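You operate a simulated robot arm through the tools that you are given. There is no shell and no other tool. Be economical: measure what you need, move in short steps, check, and stop when the job is done.

You are at the controls of a simulated robot arm. One attempt, no reset.

TASK
Switch off and unplug the inflator, shut both taps, take the orange hose off.
Fine: Switch off before you pull the plug; plug beside its socket box, orange hose end standing on the bench; green and yellow hoses stay on.

The check looks at the end state, three seconds after you hand in, the way a careful person would. Anything else that was tipped, shoved, dropped, spilled or broken makes it a failure.

THE ROBOT
A 6-joint arm with a two-finger parallel gripper, fixed in place. Base frame: the origin is at the foot of the arm, x ahead of it, y to its left, z up. Units: m, rad, N and s.
With the tool pointing down near the work surface it reaches from about 0.3 to 0.66 m from the base axis. Its first joint turns from -2.007 to 2.007 rad. Payload 3.43 kg.
The TCP is the grasp point between the finger pads, 0.034 m short of the fingertips. In the tool frame z runs along the fingers and y along their closing line. Largest opening 0.128 m; finger width 0.024, thickness 0.012; the body of the gripper, 0.048 by 0.13 m, starts 0.096 m behind the TCP.
Orientation is that of the tool frame in the base frame, as a unit quaternion [w, x, y, z]. With the fingers straight down and closing along the base's y, the tool's x points along the base's -x, its y along +y and its z along -z.

THE INTERFACE
- The arm moves only by the tool arm_command. Its argument "targets" is text: rows parted by semicolons, each of 7 numbers parted by spaces: the shift along the tool's x, y, z in m, then the turn, a rotation vector about the tool's x, y, z in rad, then the opening, from 0 (shut) to 1 (fully open). In form: x y z rx ry rz jaw; .... A call has 1 to 20 rows; each row shifts and turns the commanded pose from where the row before left it, along the tool's axes as they then stand. Each row takes 0.2 s and may step no farther than 0.05 m and 0.15 rad from the row before; otherwise, or with a gripper value out of range, the whole call is refused. Where a pose cannot be reached the arm comes as near as it can. A force on the tool above 40 N (or 10 N above the force at the start of the call, whichever is more), or a blocked arm, ends the call early, and 0.2 s more pass. The fingers move at their own pace (about 0.153 m/s each) and stop on an object; they squeeze with about 33 N. The grip force told is the motor's: it shows also when the fingers shut on nothing. Time passes only in rows, and 0.2 s behind the last, so rows that do not move let the fingers close. The reply holds the time, the measured pose of the TCP, the force on the tool along the base axes, the opening and the grip force, in the units named above and with some noise, with the torque about the TCP (base axes, N m) and any sound that the robot's microphone picked up.
- Cameras (640 x 400 px; columns grow to the right, rows downward): "scene" is fixed at [0.2382, 0.5096, 1.4731]; the picture's right is [0.37, 0.93, 0.00], its down [0.84, -0.33, -0.42] and it looks along [-0.39, 0.16, -0.91] (base axes); focal length 214 px, centre (320, 200). "wrist" rides on the gripper at [0.076, -0.011, -0.16] in the tool frame; the picture's right is [0.15, 0.99, 0.00], its down [-0.88, 0.13, -0.46] and it looks along [-0.45, 0.07, 0.89] (tool axes); focal length 234 px, centre (320, 200). There is no depth. A picture from a camera that has moved, and an enlarged one, comes with that camera's place and axes in the base frame and with its lens. The place of the scene camera against the robot may be out by one fixed shift of up to 0.025 m in any direction.
- camera(camera): a new picture of that camera. No time passes.
- lift_body(by): slides the trunk up (or, below 0, down) by that many m; the arm rides with it, the base frame stays. It gives what a move gives, with no picture.
- close_up(camera, box): a new picture of the part [left, top, right, bottom] of that camera's present view, enlarged. No time passes.
- close_job(): hands the job in; it is judged then, once.

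Go step by step. Nothing tells you positions but the pictures and the camera data: compare them with the known pose of the tool, close in by small moves and look again before you grip or let go. The budget is 120 turns and 68 pictures, counting those below and the enlarged ones. Unless the task says otherwise, let go and move clear before handing in, and close with one line.

The tools are called after "Request:" by a JSON object that holds its "op" and its "data". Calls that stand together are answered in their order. arm_command: Moves the arm, as the interface text tells. Its arguments: {"type":"object","properties":{"targets":{"type":"string"}},"required":["targets"]} The other tools are called the same way: lift_body (by) slides the trunk up or down; camera (camera) takes a picture; close_up (camera, box) takes an enlarged picture of a part of a camera's view; close_job () hands the job in.

At the start:

```text
clock: 0.0
ee_pos: [0.4397, 0.0475, 1.2278]
orientation: [0.0, -0.002, 1.0, 0.0]
contact_force: [0.5, 1.1, -0.4]
torque: [0.02, 0.0, -0.02]
opening: 0.1279
grip_force: 0.0
trunk travel left (down, up): [-0.9, 0.09]
```

scene: 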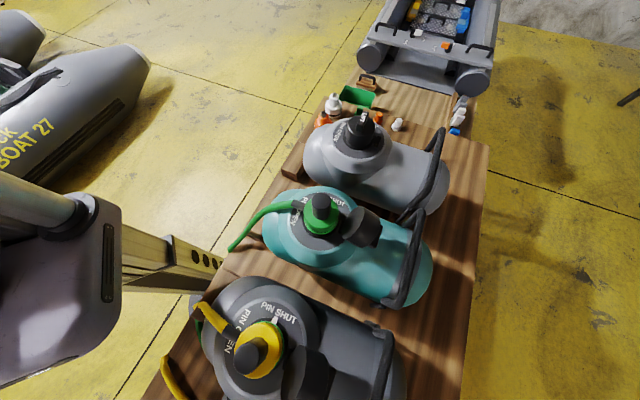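
wrist: 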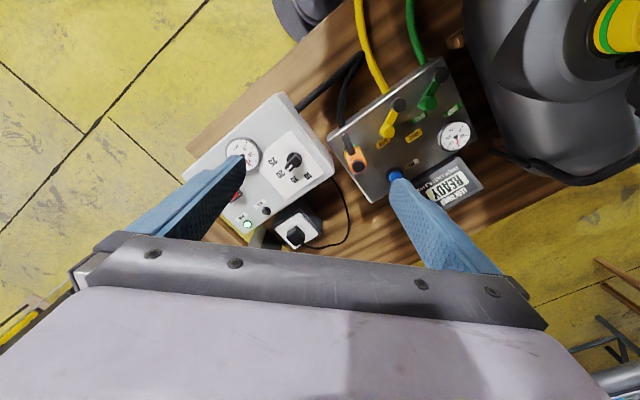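

I see cylinders with knobs (PIN SHUT/OPEN) on the bench, and in the wrist view an inflator box, a manifold with yellow/green/orange hoses and a socket box. I'll look closer first.

Request:
{"op": "close_up", "data": {"camera": "wrist", "box": [180, 80, 340, 260]}}

Request:
{"op": "close_up", "data": {"camera": "wrist", "box": [320, 40, 500, 210]}}

Request:
{"op": "close_up", "data": {"camera": "scene", "box": [140, 170, 460, 400]}}

```text
2.22 times, centred on (260, 170) of wrist
camera zoom: at [0.3648, 0.0378, 1.3882], right [-0.15, 0.99, 0.0], down [0.88, 0.13, 0.46], along [0.45, 0.07, -0.89], focal length 520 px, centre (453, 267)
```

zoom: 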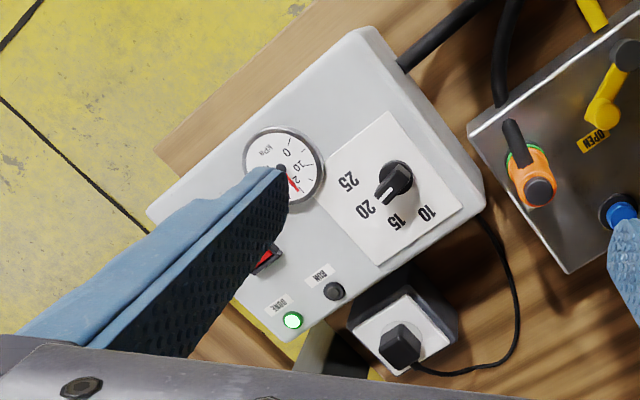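

```text
2.35 times, centred on (410, 125) of wrist
camera zoom: at [0.3648, 0.0378, 1.3882], right [-0.15, 0.99, 0.0], down [0.88, 0.13, 0.46], along [0.45, 0.07, -0.89], focal length 551 px, centre (108, 376)
```

zoom: 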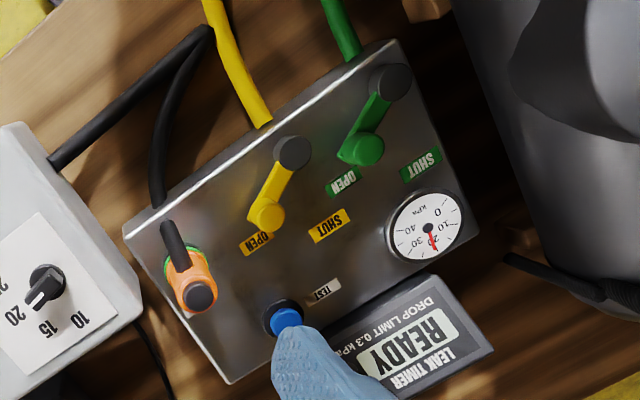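

```text
1.74 times, centred on (300, 285) of scene
camera zoom: at [0.2382, 0.5096, 1.4731], right [0.37, 0.93, 0.0], down [0.84, -0.33, -0.42], along [-0.39, 0.16, -0.91], focal length 373 px, centre (355, 52)
```

zoom: 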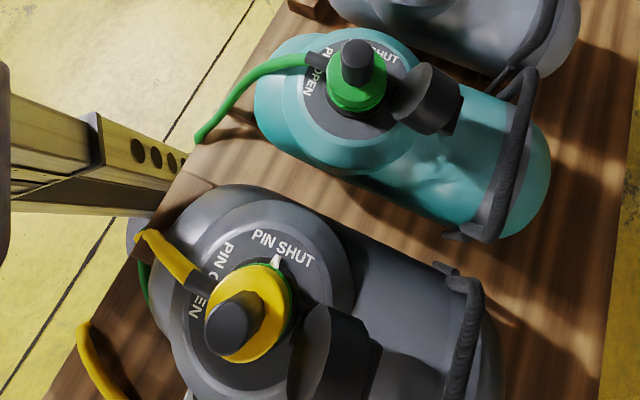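

The taps look like the yellow and green levers on the manifold (both at OPEN). I'll shift for stereo and to see the hidden switch.

Request:
{"op": "arm_command", "data": {"targets": "0.03 0 0 0 0 0 1; 0.03 0 0 0 0 0 1; 0.03 0 0 0 0 0 1; 0 0 0 0 0 0 1"}}

Request:
{"op": "camera", "data": {"camera": "wrist"}}

```text
clock: 1.0
ee_pos: [0.351, 0.0475, 1.2278]
orientation: [-0.001, -0.001, 1.0, 0.001]
contact_force: [0.0, -0.5, 0.0]
torque: [-0.01, 0.04, 0.03]
opening: 0.1278
grip_force: 0.0
trunk travel left (down, up): [-0.9, 0.09]
```

```text
62 pictures are left
camera wrist: at [0.276, 0.0375, 1.388], right [-0.15, 0.99, 0.0], down [0.88, 0.13, 0.45], along [0.45, 0.07, -0.89], focal length 234 px, centre (320, 200)
```

wrist: 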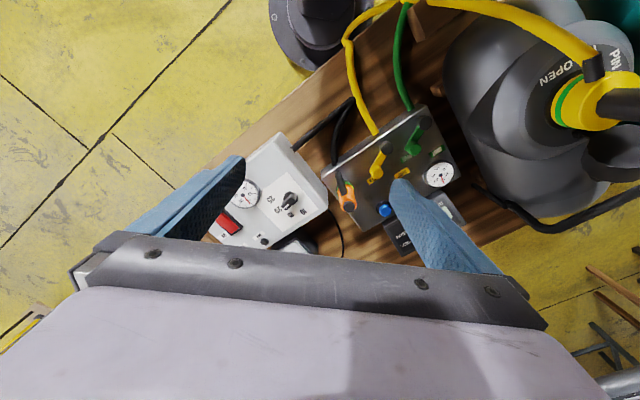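

Stereo puts the box tops near z≈0.95 and the bench a little lower. I'll move forward to see the plug and switch properly.

Request:
{"op": "arm_command", "data": {"targets": "-0.05 -0.02 0 0 0 0 1; -0.05 -0.02 0 0 0 0 1; -0.05 -0.02 0 0 0 0 1; -0.04 0 0 0 0 0 1; 0 0 0 0 0 0 1"}}

Request:
{"op": "close_up", "data": {"camera": "wrist", "box": [200, 0, 520, 200]}}

```text
refused: row 1 steps farther than a row can; nothing moved
```

```text
2.00 times, centred on (360, 100) of wrist
camera zoom: at [0.276, 0.0375, 1.388], right [-0.15, 0.99, 0.0], down [0.88, 0.13, 0.45], along [0.45, 0.07, -0.89], focal length 468 px, centre (240, 400)
```

zoom: 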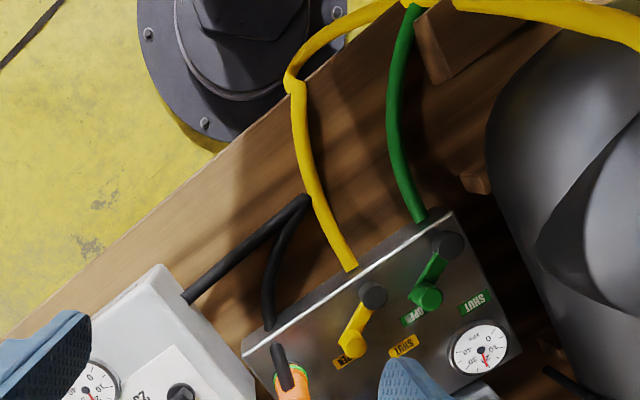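

Request:
{"op": "arm_command", "data": {"targets": "-0.045 -0.015 0 0 0 0 1; -0.045 -0.015 0 0 0 0 1; -0.045 -0.015 0 0 0 0 1; -0.045 -0.01 0 0 0 0 1; 0 0 0 0 0 0 1"}}

Request:
{"op": "camera", "data": {"camera": "wrist"}}

```text
clock: 2.2
ee_pos: [0.5298, -0.0086, 1.2287]
orientation: [0.002, 0.0, 1.0, 0.0]
contact_force: [-1.1, 0.0, 0.0]
torque: [-0.03, -0.02, 0.0]
opening: 0.128
grip_force: 0.0
trunk travel left (down, up): [-0.9, 0.09]
```

```text
60 pictures are left
camera wrist: at [0.4544, -0.0183, 1.3893], right [-0.15, 0.99, 0.0], down [0.88, 0.13, 0.46], along [0.45, 0.07, -0.89], focal length 234 px, centre (320, 200)
```

wrist: 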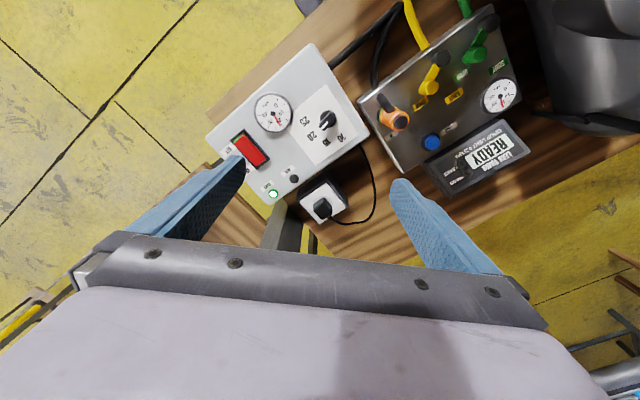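

Request:
{"op": "close_up", "data": {"camera": "wrist", "box": [200, 80, 380, 240]}}

Request:
{"op": "close_up", "data": {"camera": "wrist", "box": [350, 0, 530, 140]}}

```text
2.50 times, centred on (290, 160) of wrist
camera zoom: at [0.4544, -0.0183, 1.3893], right [-0.15, 0.99, 0.0], down [0.88, 0.13, 0.46], along [0.45, 0.07, -0.89], focal length 585 px, centre (395, 300)
```

zoom: 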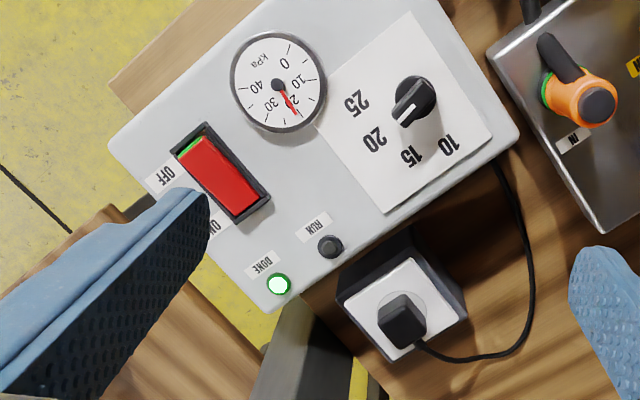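

```text
2.86 times, centred on (440, 70) of wrist
camera zoom: at [0.4544, -0.0183, 1.3893], right [-0.15, 0.99, 0.0], down [0.88, 0.13, 0.46], along [0.45, 0.07, -0.89], focal length 669 px, centre (-23, 571)
```

zoom: 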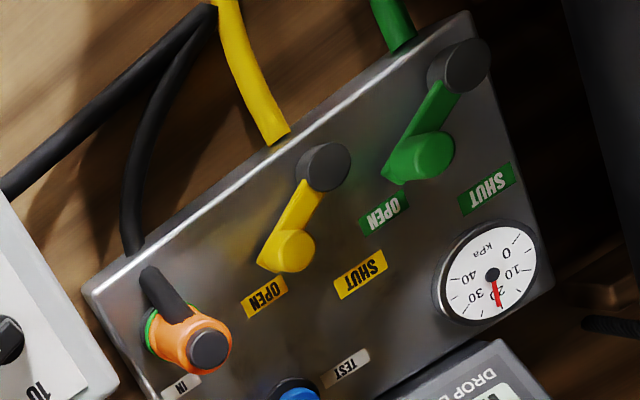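

Next a better vantage over the manifold, to understand the tap levers.

Request:
{"op": "arm_command", "data": {"targets": "0.03 0.038 0 0 0 0 1; 0.03 0.038 0 0 0 0 1; 0.03 0.038 0 0 0 0 1; 0.02 0.038 0.0 0 0 0 1; 0 0 0 0 0 0 1"}}

Request:
{"op": "close_up", "data": {"camera": "wrist", "box": [250, 60, 410, 180]}}

```text
clock: 3.4
ee_pos: [0.4198, 0.1448, 1.2283]
orientation: [0.0, 0.0, 1.0, 0.0]
contact_force: [-0.7, 0.1, -0.1]
torque: [-0.02, -0.02, -0.01]
opening: 0.1281
grip_force: 0.0
trunk travel left (down, up): [-0.9, 0.09]
```

```text
3.33 times, centred on (330, 120) of wrist
camera zoom: at [0.3447, 0.1344, 1.3878], right [-0.15, 0.99, 0.0], down [0.88, 0.13, 0.46], along [0.45, 0.07, -0.89], focal length 781 px, centre (287, 467)
```

zoom: 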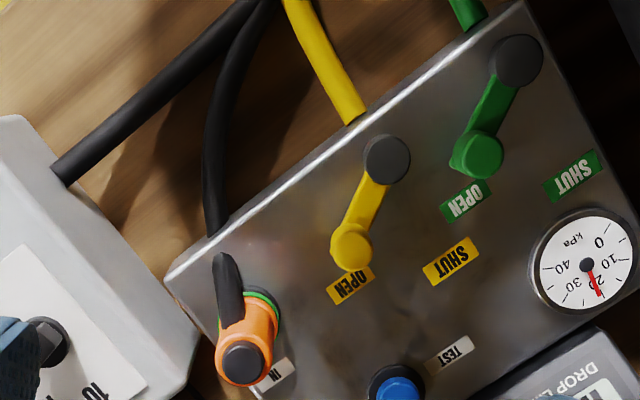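

The coloured pegs (top z≈0.90) are the lever handles, the dark discs (z≈0.87) the pivots, and the panel is at z≈0.863. The rocker switch is at about (0.60, -0.135), turned 45°; I'll go above its OFF end with the gripper shut and yawed 45°.

Request:
{"op": "arm_command", "data": {"targets": "-0.023 -0.042 0 0 0 0 1; -0.023 -0.042 0 0 0 0 1; -0.023 -0.042 0 0 0 0 1; -0.023 -0.042 0 0 0 0 1; -0.023 -0.042 0 0 0 0 1; -0.023 -0.042 0 0 0 0 1; -0.022 -0.043 0 0 0 0 1; 0 0 0 0 0 0.1309 0; 0 0 0 0 0 0.1309 0; 0 0 0 0 0 0.1309 0; 0 0 0 0 0 0.1309 0; 0 0 0 0 0 0.1309 0; 0 0 0 0 0 0.1309 0; 0 0 0.03 0 0 0 0; 0 0 0.03 0 0 0 0; 0 0 0.03 0 0 0 0; 0 0 0.03 0 0 0 0; 0 0 0 0 0 0 0"}}

Request:
{"op": "camera", "data": {"camera": "wrist"}}

```text
clock: 7.2
ee_pos: [0.5816, -0.1511, 1.1079]
orientation: [0.0, 0.383, 0.924, 0.001]
contact_force: [-0.4, 0.6, 0.2]
torque: [0.02, 0.0, 0.02]
opening: 0.0001
grip_force: 33.2
trunk travel left (down, up): [-0.9, 0.09]
```

```text
56 pictures are left
camera wrist: at [0.5188, -0.1037, 1.2682], right [0.59, 0.8, 0.0], down [0.71, -0.53, 0.46], along [0.37, -0.27, -0.89], focal length 234 px, centre (320, 200)
```

wrist: 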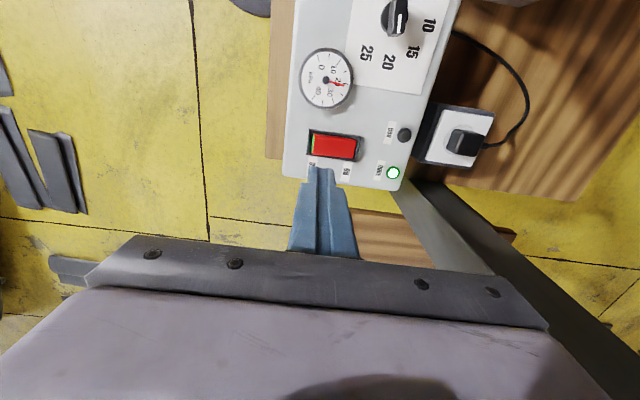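

Request:
{"op": "close_up", "data": {"camera": "wrist", "box": [280, 100, 420, 190]}}

```text
4.44 times, centred on (350, 145) of wrist
camera zoom: at [0.5188, -0.1037, 1.2682], right [0.59, 0.8, 0.0], down [0.71, -0.53, 0.46], along [0.37, -0.27, -0.89], focal length 1041 px, centre (187, 444)
```

zoom: 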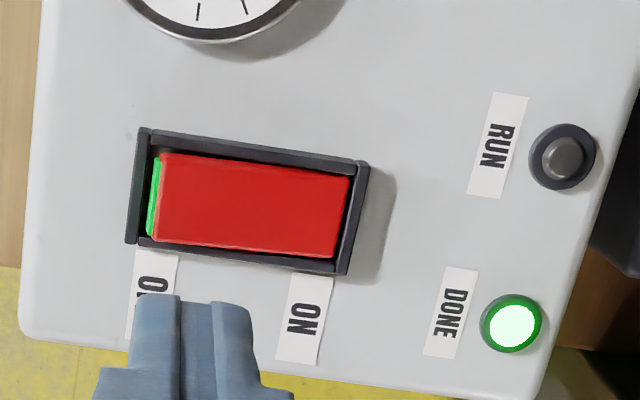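

The OFF end of the rocker is at about (0.60, -0.155) and its top near z≈0.89. I'll move over it and lower to just above.

Request:
{"op": "arm_command", "data": {"targets": "-0.016 0.006 0 0 0 0 0; 0 0 0.03 0 0 0 0; 0 0 0.03 0 0 0 0; 0 0 0.03 0 0 0 0; 0 0 0.03 0 0 0 0; 0 0 0 0 0 0 0"}}

Request:
{"op": "close_up", "data": {"camera": "wrist", "box": [240, 60, 440, 200]}}

```text
clock: 8.6
ee_pos: [0.5962, -0.1548, 0.9901]
orientation: [0.001, 0.381, 0.924, 0.001]
contact_force: [-0.1, -0.1, -0.5]
torque: [-0.03, -0.01, 0.0]
opening: 0.0
grip_force: 33.2
trunk travel left (down, up): [-0.9, 0.09]
```

```text
2.86 times, centred on (340, 130) of wrist
camera zoom: at [0.5344, -0.1096, 1.1489], right [0.59, 0.8, 0.0], down [0.71, -0.53, 0.46], along [0.37, -0.27, -0.89], focal length 669 px, centre (263, 400)
```

zoom: 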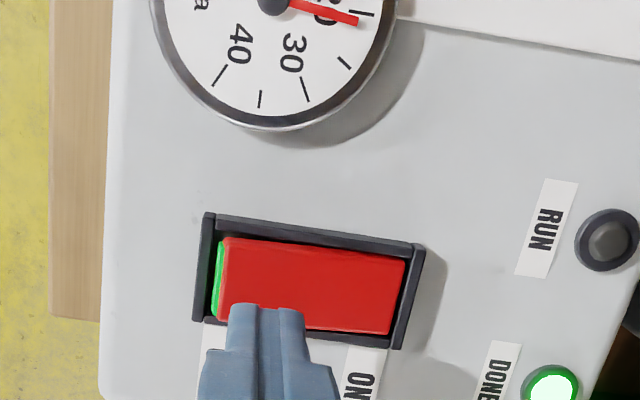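

Request:
{"op": "arm_command", "data": {"targets": "-0.006 -0.006 0 0 0 0 0; 0 0 0.02 0 0 0 0; 0 0 0.02 0 0 0 0; 0 0 0.005 0 0 0 0; 0 0 0.005 0 0 0 0; 0 0 0.005 0 0 0 0; 0 0 0.004 0 0 0 0; 0 0 0.003 0 0 0 0; 0 0 0.003 0 0 0 0; 0 0 0 0 0 0 0"}}

Request:
{"op": "close_up", "data": {"camera": "wrist", "box": [240, 60, 440, 200]}}

```text
clock: 9.6
ee_pos: [0.5954, -0.1662, 0.9576]
orientation: [0.007, 0.382, 0.924, 0.0]
contact_force: [-18.3, 1.9, 26.0]
torque: [0.41, 0.58, 0.19]
opening: 0.0003
grip_force: 33.3
trunk travel left (down, up): [-0.9, 0.09]
stopped in row 4: the force on the tool passed its limit at 50 N (the readings are from after the stop); the commanded pose is now the measured one
```

```text
2.86 times, centred on (340, 130) of wrist
camera zoom: at [0.5315, -0.1186, 1.117], right [0.59, 0.8, 0.0], down [0.71, -0.53, 0.47], along [0.38, -0.28, -0.88], focal length 669 px, centre (263, 400)
```

zoom: 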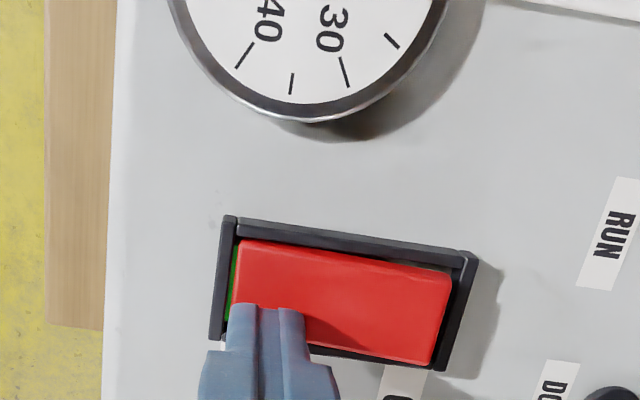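

The tip hit at z≈0.923 — higher than I'd reckoned, and on the bezel side. I'll back up, recentre on the OFF end and press gently.

Request:
{"op": "arm_command", "data": {"targets": "0 0 -0.015 0 0 0 0; 0.013 0.006 0 0 0 0 0; 0 0 0.008 0 0 0 0; 0 0 0.004 0 0 0 0; 0 0 0.003 0 0 0 0; 0 0 0.002 0 0 0 0; 0 0 0.002 0 0 0 0; 0 0 0.002 0 0 0 0; 0 0 0.002 0 0 0 0; 0 0 0.002 0 0 0 0; 0 0 0.002 0 0 0 0"}}

Request:
{"op": "close_up", "data": {"camera": "wrist", "box": [240, 60, 440, 200]}}

```text
clock: 11.0
ee_pos: [0.595, -0.153, 0.9598]
orientation: [0.013, 0.383, 0.924, 0.002]
contact_force: [-11.4, 5.7, 20.6]
torque: [0.5, 0.34, 0.17]
opening: 0.0001
grip_force: 33.0
trunk travel left (down, up): [-0.9, 0.09]
stopped in row 7: the force on the tool passed its limit at 43 N (the readings are from after the stop); the commanded pose is now the measured one
```

```text
2.86 times, centred on (340, 130) of wrist
camera zoom: at [0.5303, -0.105, 1.1177], right [0.6, 0.8, 0.01], down [0.7, -0.53, 0.48], along [0.39, -0.28, -0.88], focal length 669 px, centre (263, 400)
```

zoom: 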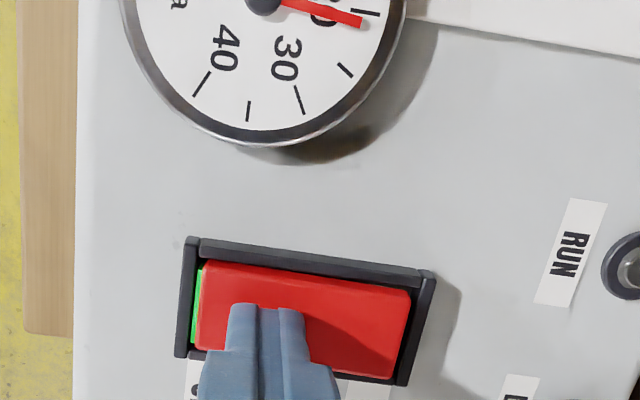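

Request:
{"op": "arm_command", "data": {"targets": "0 0 -0.01 0 0 0 0; 0.008 -0.010 0 0 0 0 0; 0 0 0.005 0 0 0 0; 0 0 0.002 0 0 0 0; 0 0 0.001 0 0 0 0; 0 0 0.001 0 0 0 0; 0 0 0.001 0 0 0 0; 0 0 0.001 0 0 0 0; 0 0 0.001 0 0 0 0; 0 0 0.001 0 0 0 0; 0 0 0.001 0 0 0 0; 0 0 0.001 0 0 0 0; 0 0 0.001 0 0 0 0; 0 0 0.001 0 0 0 0; 0 0 0.001 0 0 0 0; 0 0 0.001 0 0 0 0; 0 0 0.001 0 0 0 0; 0 0 0.001 0 0 0 0"}}

Request:
{"op": "close_up", "data": {"camera": "wrist", "box": [240, 60, 440, 200]}}

```text
clock: 13.7
ee_pos: [0.5852, -0.1549, 0.9584]
orientation: [0.018, 0.381, 0.924, 0.002]
contact_force: [-12.3, 3.5, 18.7]
torque: [0.36, 0.38, 0.17]
opening: 0.0
grip_force: 32.8
trunk travel left (down, up): [-0.9, 0.09]
stopped in row 13: the force on the tool passed its limit at 41 N (the readings are from after the stop); the commanded pose is now the measured one
```

```text
2.86 times, centred on (340, 130) of wrist
camera zoom: at [0.5189, -0.1075, 1.1156], right [0.59, 0.8, 0.01], down [0.7, -0.52, 0.48], along [0.4, -0.28, -0.87], focal length 669 px, centre (263, 400)
```

zoom: 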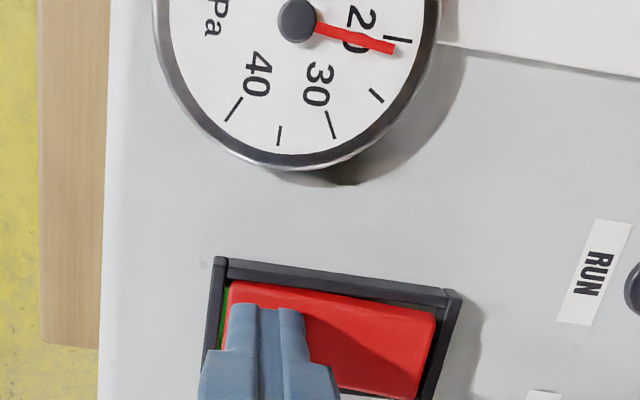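

The fingertip is catching the bezel edge. I'll level the tool again and shift 7 mm inward along the rocker.

Request:
{"op": "arm_command", "data": {"targets": "0 0 -0.012 0.0176 0.0316 0.004 0; 0.001 0.007 0 0 0 0 0; 0 0 0.007 0 0 0 0; 0 0 0.002 0 0 0 0; 0 0 0.0015 0 0 0 0; 0 0 0.0015 0 0 0 0; 0 0 0.0015 0 0 0 0; 0 0 0.0015 0 0 0 0; 0 0 0.0015 0 0 0 0; 0 0 0.0015 0 0 0 0; 0 0 0.0015 0 0 0 0; 0 0 0.0015 0 0 0 0; 0 0 0.0015 0 0 0 0; 0 0 0.0015 0 0 0 0; 0 0 0.0015 0 0 0 0; 0 0 0.0015 0 0 0 0"}}

Request:
{"op": "close_up", "data": {"camera": "wrist", "box": [240, 60, 440, 200]}}

```text
clock: 15.7
ee_pos: [0.5936, -0.15, 0.9593]
orientation: [0.005, 0.384, 0.923, 0.001]
contact_force: [-10.0, 4.4, 17.2]
torque: [0.4, 0.28, 0.15]
opening: 0.0001
grip_force: 33.0
trunk travel left (down, up): [-0.9, 0.09]
stopped in row 9: the force on the tool passed its limit at 41 N (the readings are from after the stop); the commanded pose is now the measured one
```

```text
2.86 times, centred on (340, 130) of wrist
camera zoom: at [0.5307, -0.103, 1.1188], right [0.6, 0.8, 0.0], down [0.71, -0.53, 0.46], along [0.37, -0.27, -0.89], focal length 669 px, centre (263, 400)
```

zoom: 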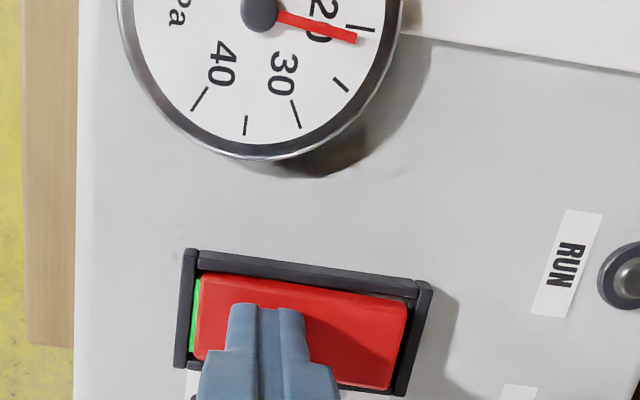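

Request:
{"op": "arm_command", "data": {"targets": "0 0 -0.012 0.004 0.01 0 0; 0.005 -0.001 0 0 0 0 0; 0 0 0.008 0 0 0 0; 0 0 0.002 0 0 0 0; 0 0 0.001 0 0 0 0; 0 0 0.001 0 0 0 0; 0 0 0.0015 0 0 0 0; 0 0 0.0015 0 0 0 0; 0 0 0.0015 0 0 0 0; 0 0 0.0015 0 0 0 0; 0 0 0.0015 0 0 0 0; 0 0 0.0015 0 0 0 0; 0 0 0.0015 0 0 0 0; 0 0 0.0015 0 0 0 0; 0 0 0.0015 0 0 0 0; 0 0 0.0015 0 0 0 0"}}

```text
clock: 17.8
ee_pos: [0.5915, -0.1488, 0.9602]
orientation: [0.006, 0.385, 0.923, 0.002]
contact_force: [-8.9, 4.9, 17.7]
torque: [0.34, 0.38, 0.09]
opening: 0.0
grip_force: 32.9
trunk travel left (down, up): [-0.9, 0.09]
stopped in row 10: the force on the tool passed its limit at 41 N (the readings are from after the stop); the commanded pose is now the measured one
```

Request:
{"op": "camera", "data": {"camera": "scene"}}

Request:
{"op": "camera", "data": {"camera": "wrist"}}

```text
49 pictures are left
```

scene: 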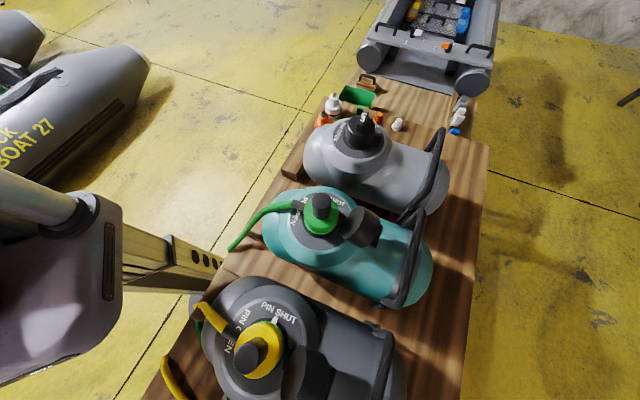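

```text
48 pictures are left
camera wrist: at [0.5298, -0.1008, 1.119], right [0.6, 0.8, 0.01], down [0.71, -0.53, 0.46], along [0.38, -0.27, -0.89], focal length 234 px, centre (320, 200)
```

wrist: 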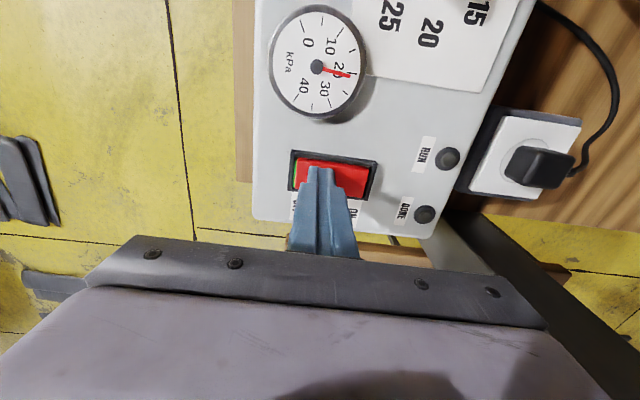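

The DONE lamp has gone dark, so the switch may have toggled. I'll back up and look at the rocker.

Request:
{"op": "arm_command", "data": {"targets": "0 0 -0.03 0 0 0 0; 0.0 0 -0.03 0 0 0 0; 0 0.03 0 0 0 0 0; 0 0.04 0 0 0 0 0; 0 0 0 0 0 0 0"}}

Request:
{"op": "close_up", "data": {"camera": "wrist", "box": [180, 60, 420, 220]}}

```text
clock: 19.0
ee_pos: [0.6424, -0.1, 1.0175]
orientation: [0.004, 0.384, 0.923, 0.001]
contact_force: [0.5, 0.4, 0.4]
torque: [0.02, -0.03, 0.01]
opening: 0.0
grip_force: 32.8
trunk travel left (down, up): [-0.9, 0.09]
```

```text
2.50 times, centred on (300, 140) of wrist
camera zoom: at [0.5807, -0.053, 1.1771], right [0.6, 0.8, 0.01], down [0.71, -0.53, 0.46], along [0.37, -0.27, -0.89], focal length 585 px, centre (370, 350)
```

zoom: 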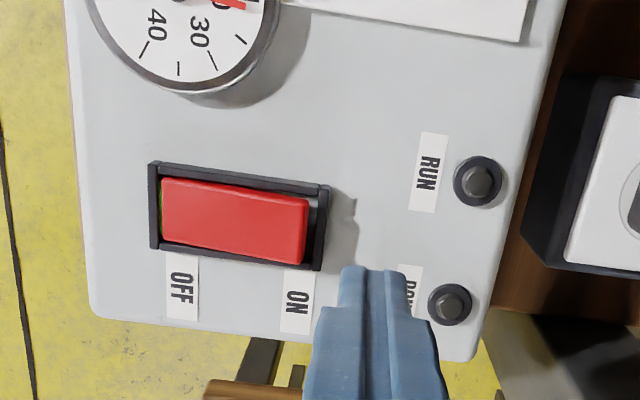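

The rocker is OFF now. Next the plug at about (0.73, 0.033), which is far out, so I'll test the reach at this height, with the tool still pointing down and the gripper open.

Request:
{"op": "arm_command", "data": {"targets": "0 0 -0.03 0 0 0 0.3; 0 0.04 -0.02 0 0 0 0.5; 0.0 0.04 0 0 0 0 0.5; 0 0.04 0 0 0 0 0.5; 0 0.03 0 0 0 0 0.5; 0 0 0 0 0 0 0.5"}}

Request:
{"op": "camera", "data": {"camera": "wrist"}}

```text
clock: 20.4
ee_pos: [0.6595, 0.0019, 1.059]
orientation: [0.005, 0.385, 0.923, 0.001]
contact_force: [0.0, 0.5, -0.7]
torque: [0.01, 0.0, -0.02]
opening: 0.0642
grip_force: 0.2
out of reach, approached as far as the arm can: row 2, 3, 4, 5
trunk travel left (down, up): [-0.9, 0.09]
```

```text
46 pictures are left
camera wrist: at [0.5978, 0.0501, 1.2187], right [0.6, 0.8, 0.01], down [0.71, -0.53, 0.46], along [0.37, -0.27, -0.89], focal length 234 px, centre (320, 200)
```

wrist: 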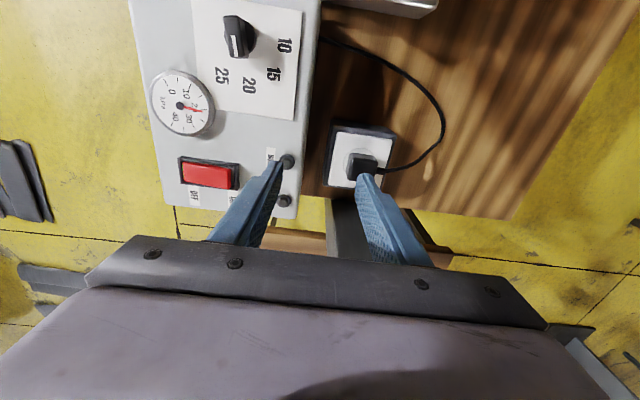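

Request:
{"op": "arm_command", "data": {"targets": "0 0 -0.04 0 0 0 0.5; -0.03 0.03 0 0 0 0 0.5; 0 0 -0.04 0 0 0 0.5; -0.03 0.03 0 0 0 0 0.5; 0 0 -0.04 0 0 0 0.5; -0.03 0.03 0 0 0 0 0.5; 0 0 -0.04 0 0 0 0.5; -0.03 0.03 0 0 0 0 0.5; 0 0 0 0 0 0 0.5"}}

```text
clock: 22.4
ee_pos: [0.6351, 0.0009, 1.1553]
orientation: [0.006, 0.385, 0.923, 0.002]
contact_force: [0.0, 0.0, 1.0]
torque: [-0.02, -0.02, 0.0]
opening: 0.064
grip_force: 0.1
out of reach, approached as far as the arm can: row 1, 2, 3, 4, 5, 6, 7, 8
trunk travel left (down, up): [-0.9, 0.09]
```

Tool-down reach ends at about 0.66 m, so the plug needs a tilted tool. I'll look closely at the plug first.

Request:
{"op": "close_up", "data": {"camera": "wrist", "box": [290, 80, 450, 200]}}

```text
3.33 times, centred on (370, 140) of wrist
camera zoom: at [0.5734, 0.0486, 1.3149], right [0.6, 0.8, 0.01], down [0.71, -0.53, 0.47], along [0.38, -0.27, -0.89], focal length 781 px, centre (153, 400)
```

zoom: 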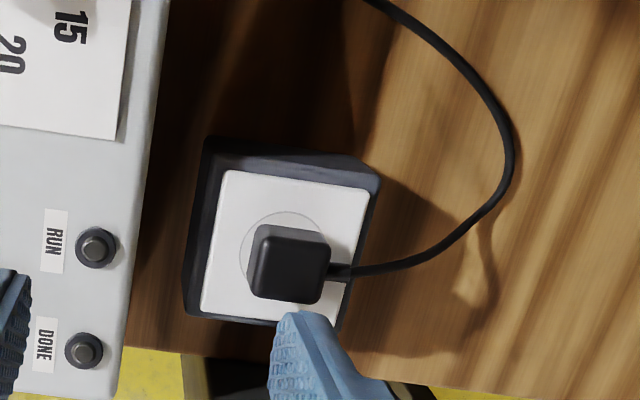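

Request:
{"op": "arm_command", "data": {"targets": "0.03 -0.02 0 0 0 0 0.6; 0.03 -0.02 0 0 0 0 0.6; 0 0 0 0 0 -0.1309 0.6; 0 0 0 0 0 -0.1309 0.6; 0 0 0 0 0 -0.1309 0.6; 0 0 0 0 0 -0.1309 0.6; 0 0 0 0 0 -0.1309 0.6; 0 0 0 0 0 -0.1309 0.6; 0 0 0 0 0 -0.1309 0.6; 0 0 0 0 0 -0.1309 0.6; 0 0 0 0 0 -0.1309 0.6; 0 0 0 0 0 -0.1309 0.6; 0 0 0 0 0 -0.1309 0.6; 0 0 0 0 0 -0.1309 0.6; 0 0 0 0 -0.13 0 0.6; 0 0 0 0 -0.13 0 0.6; 0 0 0 0 -0.13 0 0.6; 0 0 0 0 -0.134 0 0.6; 0 0 0 0 0 0 0.6"}}

Request:
{"op": "camera", "data": {"camera": "wrist"}}

```text
clock: 26.4
ee_pos: [0.5678, 0.0171, 1.1547]
orientation: [0.245, -0.369, 0.891, 0.097]
contact_force: [-0.5, 0.7, -0.5]
torque: [0.01, 0.0, -0.02]
opening: 0.0768
grip_force: 0.0
trunk travel left (down, up): [-0.9, 0.09]
```

```text
44 pictures are left
camera wrist: at [0.4708, -0.0925, 1.2542], right [-0.79, 0.61, -0.08], down [0.28, 0.47, 0.84], along [0.55, 0.64, -0.54], focal length 234 px, centre (320, 200)
```

wrist: 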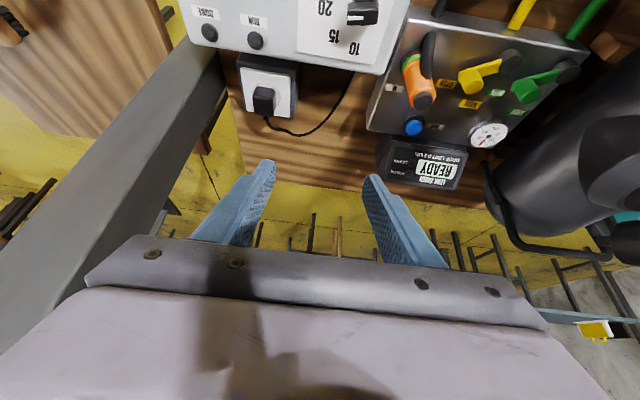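

Request:
{"op": "close_up", "data": {"camera": "wrist", "box": [80, 0, 340, 180]}}

```text
2.22 times, centred on (210, 90) of wrist
camera zoom: at [0.4708, -0.0925, 1.2542], right [-0.79, 0.61, -0.08], down [0.28, 0.47, 0.84], along [0.55, 0.64, -0.54], focal length 520 px, centre (564, 444)
```

zoom: 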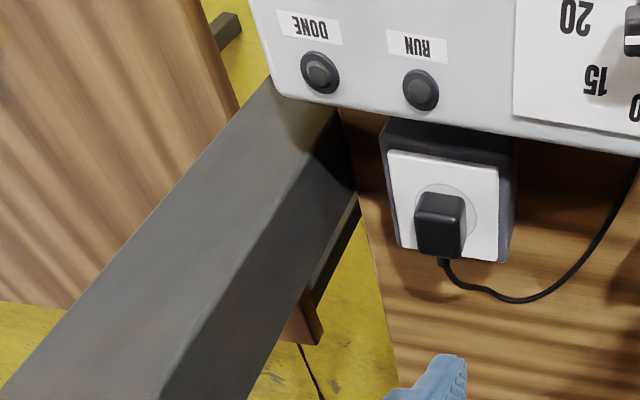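

The grey beam behind seems clear of the plug. I'll approach the plug along the tilted tool.

Request:
{"op": "arm_command", "data": {"targets": "-0.0013 -0.0134 0.0331 0 0 0 0.6; -0.0013 -0.0134 0.0331 0 0 0 0.6; -0.0013 -0.0134 0.0331 0 0 0 0.6; -0.0013 -0.0134 0.0331 0 0 0 0.6; -0.0013 -0.0134 0.0331 0 0 0 0.6; 0 0 0 0 0 0 0.6"}}

Request:
{"op": "camera", "data": {"camera": "wrist"}}

```text
clock: 27.8
ee_pos: [0.6779, 0.0312, 1.016]
orientation: [0.244, -0.369, 0.892, 0.095]
contact_force: [-1.0, -0.8, -1.1]
torque: [0.02, -0.01, -0.01]
opening: 0.0766
grip_force: 0.1
trunk travel left (down, up): [-0.9, 0.09]
```

```text
42 pictures are left
camera wrist: at [0.5818, -0.078, 1.1153], right [-0.79, 0.61, -0.08], down [0.28, 0.47, 0.84], along [0.55, 0.64, -0.54], focal length 234 px, centre (320, 200)
```

wrist: 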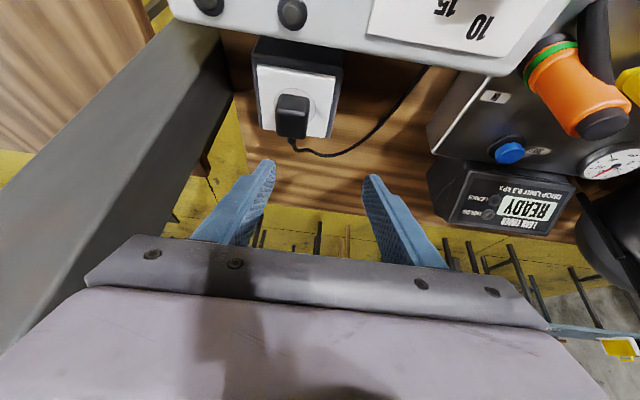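

Request:
{"op": "arm_command", "data": {"targets": "0.0048 -0.013 0.0342 0 0 0 0.6; 0.0048 -0.013 0.0342 0 0 0 0.6; 0.0024 -0.0065 0.0171 0 0 0 0.6; 0 0 0 0 0 0 0.6"}}

Request:
{"op": "close_up", "data": {"camera": "wrist", "box": [200, 40, 440, 240]}}

```text
clock: 28.8
ee_pos: [0.7249, 0.0293, 0.9351]
orientation: [0.244, -0.369, 0.892, 0.097]
contact_force: [-0.5, 0.3, -0.3]
torque: [0.0, -0.01, 0.0]
opening: 0.0769
grip_force: 0.1
trunk travel left (down, up): [-0.9, 0.09]
```

```text
2.00 times, centred on (320, 140) of wrist
camera zoom: at [0.6286, -0.0788, 1.035], right [-0.79, 0.61, -0.08], down [0.28, 0.47, 0.84], along [0.55, 0.64, -0.54], focal length 468 px, centre (320, 320)
```

zoom: 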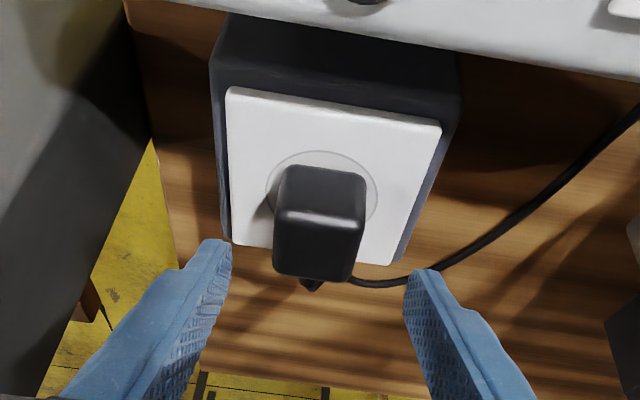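

The plug top sits near z≈0.91 and is centred between the fingers. I'll slide the fingers along tool x to straddle it, then check.

Request:
{"op": "arm_command", "data": {"targets": "0.01 0 0.001 0 0 0 0.6; 0.01 0 0.002 0 0 0 0.6; 0 0 0 0 0 0 0.6"}}

Request:
{"op": "close_up", "data": {"camera": "wrist", "box": [200, 40, 440, 240]}}

```text
clock: 29.6
ee_pos: [0.7125, 0.0196, 0.923]
orientation: [0.244, -0.369, 0.892, 0.097]
contact_force: [0.9, -0.6, -0.1]
torque: [-0.01, 0.0, -0.01]
opening: 0.0768
grip_force: 0.0
trunk travel left (down, up): [-0.9, 0.09]
```

```text
2.00 times, centred on (320, 140) of wrist
camera zoom: at [0.6174, -0.0899, 1.0225], right [-0.79, 0.61, -0.08], down [0.28, 0.47, 0.84], along [0.55, 0.64, -0.54], focal length 468 px, centre (320, 320)
```

zoom: 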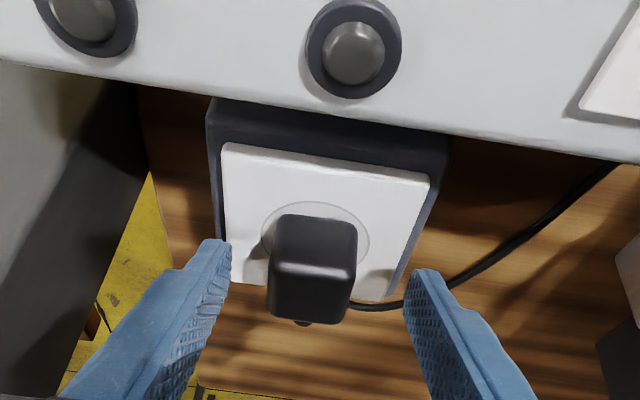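

Request:
{"op": "arm_command", "data": {"targets": "0.002 -0.002 0.004 0 0 0 0.6; 0 0 0 0 0 0 0.35; 0 0 0 0 0 0 0.25; 0 0 0 0 0 0 0.1; 0 0 0 0 0 0 0.0; 0 0 0 0 0 0 0.0"}}

Request:
{"op": "close_up", "data": {"camera": "wrist", "box": [200, 40, 440, 240]}}

```text
clock: 31.0
ee_pos: [0.7138, 0.0178, 0.919]
orientation: [0.244, -0.368, 0.892, 0.096]
contact_force: [0.5, 0.0, 1.1]
torque: [0.04, -0.04, -0.02]
opening: 0.0348
grip_force: 32.9
trunk travel left (down, up): [-0.9, 0.09]
heard: snap
```

```text
2.00 times, centred on (320, 140) of wrist
camera zoom: at [0.6192, -0.0909, 1.018], right [-0.79, 0.61, -0.08], down [0.28, 0.47, 0.84], along [0.55, 0.64, -0.54], focal length 468 px, centre (320, 320)
```

zoom: 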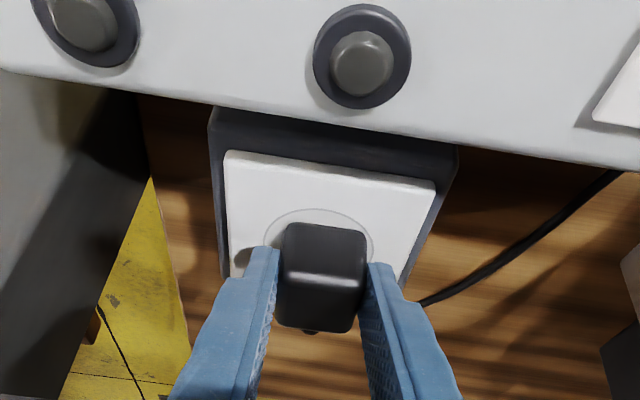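

Gripped at 35 mm. Now pull straight up in small steps.

Request:
{"op": "arm_command", "data": {"targets": "-0.0025 0 -0.0043 0 0 0 0; -0.0025 0 -0.0043 0 0 0 0; -0.0025 0 -0.0043 0 0 0 0; -0.0025 0 -0.0043 0 0 0 0; -0.005 0 -0.0087 0 0 0 0; -0.005 0 -0.0087 0 0 0 0; -0.005 0 -0.0087 0 0 0 0; 0 0 0 0 0 0 0"}}

Request:
{"op": "close_up", "data": {"camera": "wrist", "box": [160, 0, 480, 240]}}

```text
clock: 32.8
ee_pos: [0.7144, 0.0193, 0.9693]
orientation: [0.244, -0.368, 0.892, 0.095]
contact_force: [0.4, 0.1, -0.2]
torque: [-0.03, 0.02, -0.02]
opening: 0.035
grip_force: 32.9
trunk travel left (down, up): [-0.9, 0.09]
```

```text
1.67 times, centred on (320, 120) of wrist
camera zoom: at [0.6191, -0.0906, 1.0687], right [-0.79, 0.61, -0.08], down [0.28, 0.47, 0.84], along [0.55, 0.64, -0.54], focal length 390 px, centre (320, 333)
```

zoom: 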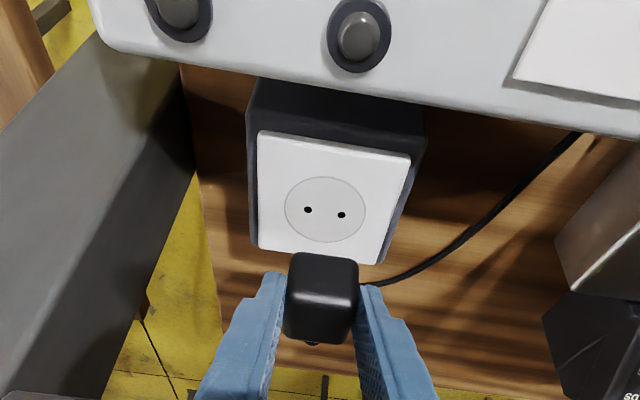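

The plug is out. I'll lift a little and carry it to the free bench beside the socket box (toward the manifold).

Request:
{"op": "arm_command", "data": {"targets": "-0.01 0 -0.0173 0 0 0 0; -0.005 0.028 0.0028 0 0 0 0; -0.005 0.028 0.0028 0 0 0 0; 0 0.0275 0 0 0 0 0; 0 0 0 0 0 0 0"}}

Request:
{"op": "camera", "data": {"camera": "wrist"}}

```text
clock: 34.0
ee_pos: [0.6629, 0.0871, 0.9881]
orientation: [0.243, -0.368, 0.892, 0.096]
contact_force: [0.0, -1.1, -1.4]
torque: [-0.02, 0.02, -0.01]
opening: 0.0349
grip_force: 32.2
trunk travel left (down, up): [-0.9, 0.09]
```

```text
37 pictures are left
camera wrist: at [0.5682, -0.0235, 1.088], right [-0.79, 0.61, -0.08], down [0.28, 0.47, 0.84], along [0.55, 0.64, -0.54], focal length 234 px, centre (320, 200)
```

wrist: 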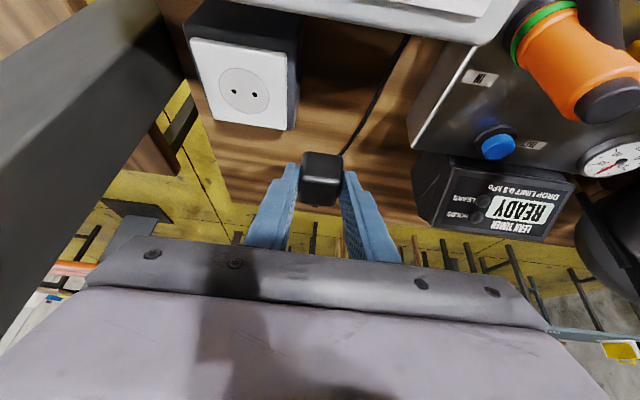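

Request:
{"op": "arm_command", "data": {"targets": "0 0.018 0 0 0 0 0; 0.01 0 0.0173 0 0 0 0; 0.01 0 0.0173 0 0 0 0; 0.01 0 0.0173 0 0 0 0; 0.0025 0 0.0043 0 0 0 0; 0 0 0 0 0 0 0"}}

Request:
{"op": "camera", "data": {"camera": "wrist"}}

```text
clock: 35.4
ee_pos: [0.6529, 0.0986, 0.923]
orientation: [0.243, -0.368, 0.892, 0.096]
contact_force: [-0.5, 0.5, -0.3]
torque: [-0.05, 0.01, 0.03]
opening: 0.035
grip_force: 33.6
trunk travel left (down, up): [-0.9, 0.09]
```

```text
36 pictures are left
camera wrist: at [0.5564, -0.011, 1.0227], right [-0.79, 0.61, -0.08], down [0.28, 0.47, 0.84], along [0.55, 0.64, -0.54], focal length 234 px, centre (320, 200)
```

wrist: 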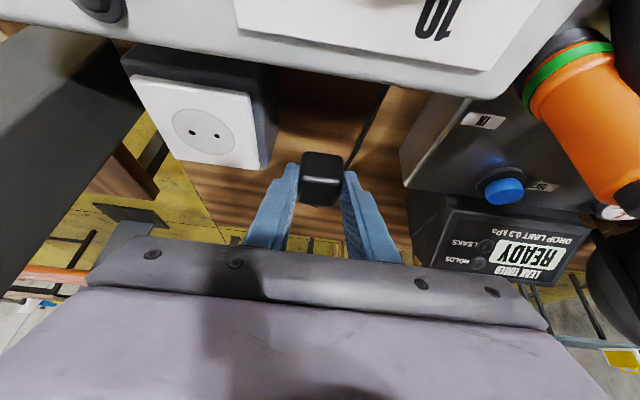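

Request:
{"op": "arm_command", "data": {"targets": "0.005 0 0.0087 0 0 0 0; 0.005 0 0.0087 0 0 0 0; 0.0025 0 0.0043 0 0 0 0; 0.0025 0 0.0043 0 0 0 0; 0.0015 0 0.0026 0 0 0 0; 0.0015 0 0.0026 0 0 0 0; 0 0 0 0 0 0 0"}}

Request:
{"op": "close_up", "data": {"camera": "wrist", "box": [160, 40, 440, 240]}}

```text
clock: 37.0
ee_pos: [0.652, 0.0975, 0.8865]
orientation: [0.244, -0.369, 0.892, 0.097]
contact_force: [-0.1, -0.7, -1.1]
torque: [0.01, 0.01, -0.04]
opening: 0.0352
grip_force: 33.2
trunk travel left (down, up): [-0.9, 0.09]
```

```text
2.00 times, centred on (300, 140) of wrist
camera zoom: at [0.5565, -0.0111, 0.9869], right [-0.79, 0.61, -0.08], down [0.28, 0.47, 0.84], along [0.55, 0.64, -0.54], focal length 468 px, centre (360, 320)
```

zoom: 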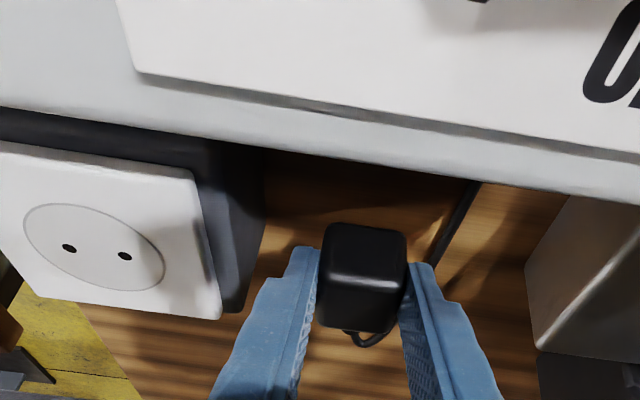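

Request:
{"op": "arm_command", "data": {"targets": "0.0025 0 0.0043 0 0 0 0; 0.0025 0 0.0043 0 0 0 0; 0.002 0 0.0035 0 0 0 0; 0.002 0 0.0035 0 0 0 0; 0.002 0 0.0035 0 0 0 0; 0.002 0 0.0035 0 0 0 0; 0 0 0 0 0 0 0"}}

Request:
{"op": "close_up", "data": {"camera": "wrist", "box": [160, 40, 440, 240]}}

```text
clock: 38.6
ee_pos: [0.6535, 0.0968, 0.8608]
orientation: [0.243, -0.368, 0.892, 0.096]
contact_force: [-0.1, -0.1, -0.7]
torque: [0.01, 0.0, -0.02]
opening: 0.0347
grip_force: 32.7
trunk travel left (down, up): [-0.9, 0.09]
```

```text
2.00 times, centred on (300, 140) of wrist
camera zoom: at [0.5568, -0.0107, 0.9608], right [-0.79, 0.61, -0.08], down [0.28, 0.47, 0.84], along [0.55, 0.64, -0.54], focal length 468 px, centre (360, 320)
```

zoom: 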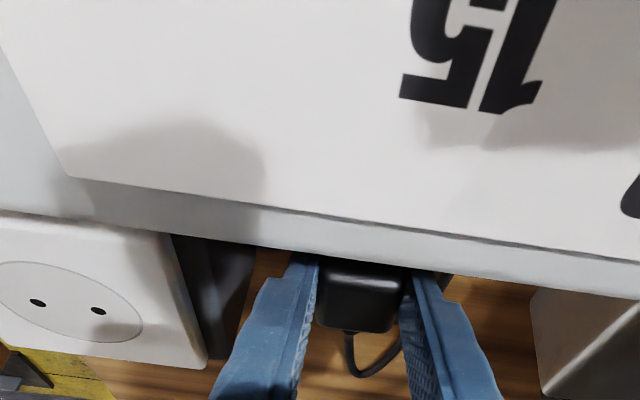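

The camera is getting low over the inflator panel. I'll raise, stand the tool more upright, and then lower again.

Request:
{"op": "arm_command", "data": {"targets": "-0.01 0 -0.0173 0 0 0 0; -0.005 0 -0.0087 0 0 0 0; 0 0 0 0 0.12 0 0; 0 0 0 0 0.12 0 0; 0 0 0 0 0.12 0 0; 0 0 0 0 0 0 0"}}

Request:
{"op": "camera", "data": {"camera": "wrist"}}

```text
clock: 40.0
ee_pos: [0.653, 0.0976, 0.891]
orientation: [0.08, -0.38, 0.921, 0.028]
contact_force: [0.0, 1.6, -0.7]
torque: [0.01, 0.03, 0.02]
opening: 0.0351
grip_force: 33.1
trunk travel left (down, up): [-0.9, 0.09]
```

```text
33 pictures are left
camera wrist: at [0.5874, 0.0206, 1.036], right [-0.8, 0.6, -0.03], down [0.47, 0.65, 0.6], along [0.38, 0.46, -0.8], focal length 234 px, centre (320, 200)
```

wrist: 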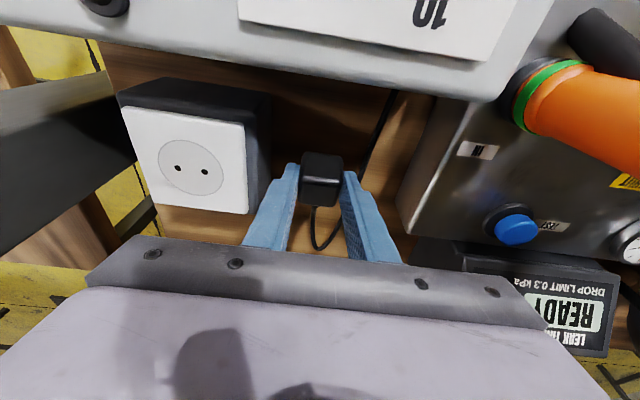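

Request:
{"op": "arm_command", "data": {"targets": "0.0016 0 0.0099 0 0 0 0; 0.0016 0 0.0099 0 0 0 0; 0.0016 0 0.0099 0 0 0 0; 0.0006 0 0.004 0 0 0 0; 0.0006 0 0.004 0 0 0 0; 0.0006 0 0.004 0 0 0 0; 0 0 0 0 0 0 0"}}

Request:
{"op": "close_up", "data": {"camera": "wrist", "box": [160, 40, 440, 240]}}

```text
clock: 41.6
ee_pos: [0.6528, 0.0995, 0.8542]
orientation: [0.084, -0.38, 0.921, 0.029]
contact_force: [-1.4, -0.2, 19.7]
torque: [0.28, -0.09, -0.01]
opening: 0.0351
grip_force: 33.2
trunk travel left (down, up): [-0.9, 0.09]
```

```text
2.00 times, centred on (300, 140) of wrist
camera zoom: at [0.5877, 0.0209, 0.9973], right [-0.8, 0.6, -0.04], down [0.46, 0.65, 0.6], along [0.39, 0.46, -0.8], focal length 468 px, centre (360, 320)
```

zoom: 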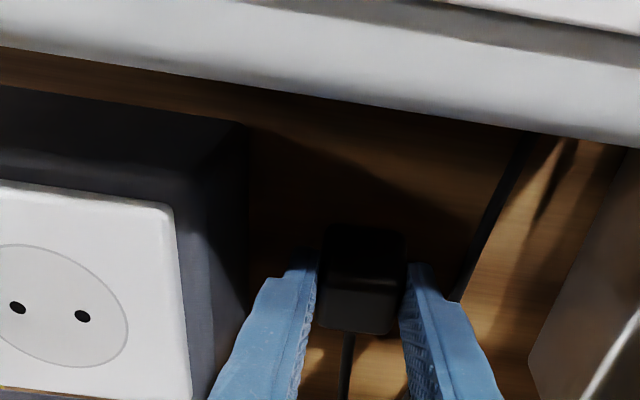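

The pins touch the bench (bench ≈0.80). I'll relieve slightly, open, let it settle, and look.

Request:
{"op": "arm_command", "data": {"targets": "-0.0003 0 -0.002 0 0 0 0; 0 0 0 0 0 0 0.29; 0 0 0 0 0 0 0.33; 0 0 0 0 0 0 0.42; 0 0 0 0 0 0 0.42"}}

Request:
{"op": "close_up", "data": {"camera": "wrist", "box": [160, 40, 440, 240]}}

```text
clock: 42.8
ee_pos: [0.6535, 0.0981, 0.8514]
orientation: [0.081, -0.379, 0.921, 0.028]
contact_force: [0.1, 0.6, 0.2]
torque: [0.02, -0.03, 0.0]
opening: 0.0537
grip_force: 0.1
trunk travel left (down, up): [-0.9, 0.09]
```

```text
2.00 times, centred on (300, 140) of wrist
camera zoom: at [0.5883, 0.0214, 0.9959], right [-0.8, 0.6, -0.03], down [0.47, 0.65, 0.6], along [0.38, 0.46, -0.8], focal length 468 px, centre (360, 320)
```

zoom: 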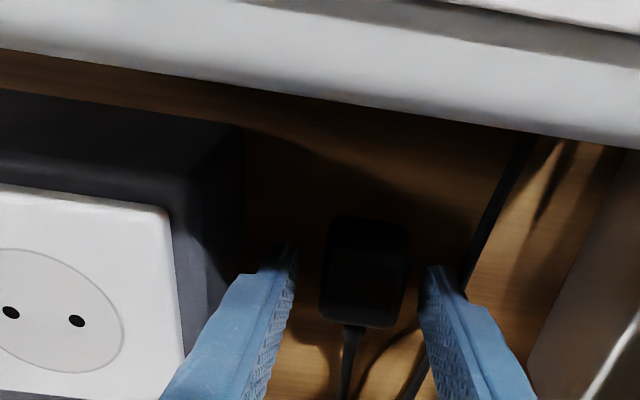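

The plug rests on the bench beside the socket box. I'll retreat up, level the tool, and turn it for the taps.

Request:
{"op": "arm_command", "data": {"targets": "-0.0065 0 -0.0395 0 0 0 0.42; -0.0065 0 -0.0395 0 0 0 0.42; 0.02 0 -0.04 0 0 0 0.42; 0.02 0 -0.04 0 0 0 0.42; 0.02 0 -0.04 0 0 0 0.42; 0 0 0 0 0.088 0 0.42; 0 0 0 0 0.088 0 0.42; 0 0 0 0 0 0.131 0.42; 0 0 0 0 0 0.131 0.42; 0 0 0 0 0 0.131 0.42; 0 0 0 0 0 0.131 0.42; 0 0 0 0 0 0 0.42"}}

Request:
{"op": "camera", "data": {"camera": "wrist"}}

```text
clock: 45.4
ee_pos: [0.5953, 0.0433, 1.0396]
orientation: [0.001, -0.127, 0.992, -0.005]
contact_force: [0.9, -0.9, -0.2]
torque: [0.0, -0.02, -0.01]
opening: 0.0539
grip_force: 0.1
trunk travel left (down, up): [-0.9, 0.09]
```

```text
30 pictures are left
camera wrist: at [0.5247, 0.0159, 1.1994], right [-0.39, 0.92, -0.01], down [0.82, 0.35, 0.45], along [0.42, 0.17, -0.89], focal length 234 px, centre (320, 200)
```

wrist: 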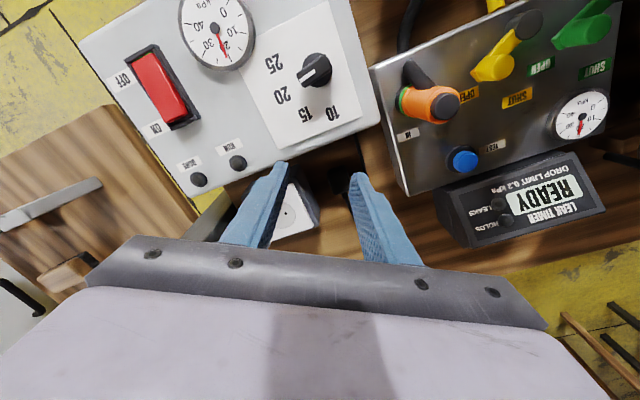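

Request:
{"op": "arm_command", "data": {"targets": "0.0236 0.0366 0 0 0 0 0.42; 0.0236 0.0366 0 0 0 0 0.42; 0.0236 0.0366 0 0 0 0 0.42; 0.0236 0.0366 0 0 0 0 0.42; 0.0236 0.0366 0 0 0 0 0.42; 0 0 0 0 0 0 0.42"}}

Request:
{"op": "camera", "data": {"camera": "wrist"}}

```text
clock: 46.8
ee_pos: [0.4331, 0.1897, 1.0368]
orientation: [0.0, -0.128, 0.992, -0.005]
contact_force: [0.3, 0.4, -0.6]
torque: [0.01, -0.01, -0.02]
opening: 0.0541
grip_force: 0.1
trunk travel left (down, up): [-0.9, 0.09]
```

```text
29 pictures are left
camera wrist: at [0.3638, 0.1628, 1.1967], right [-0.39, 0.92, -0.01], down [0.82, 0.35, 0.45], along [0.42, 0.17, -0.89], focal length 234 px, centre (320, 200)
```

wrist: 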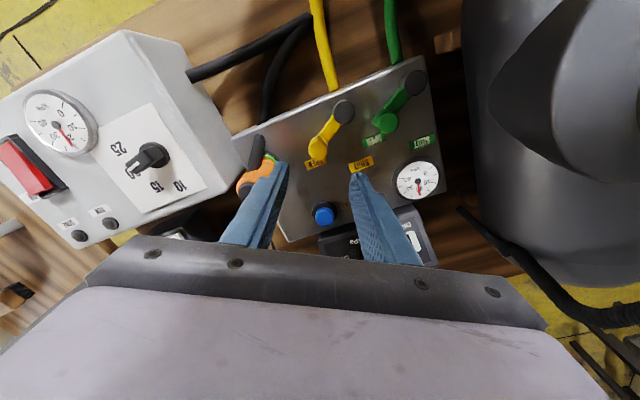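

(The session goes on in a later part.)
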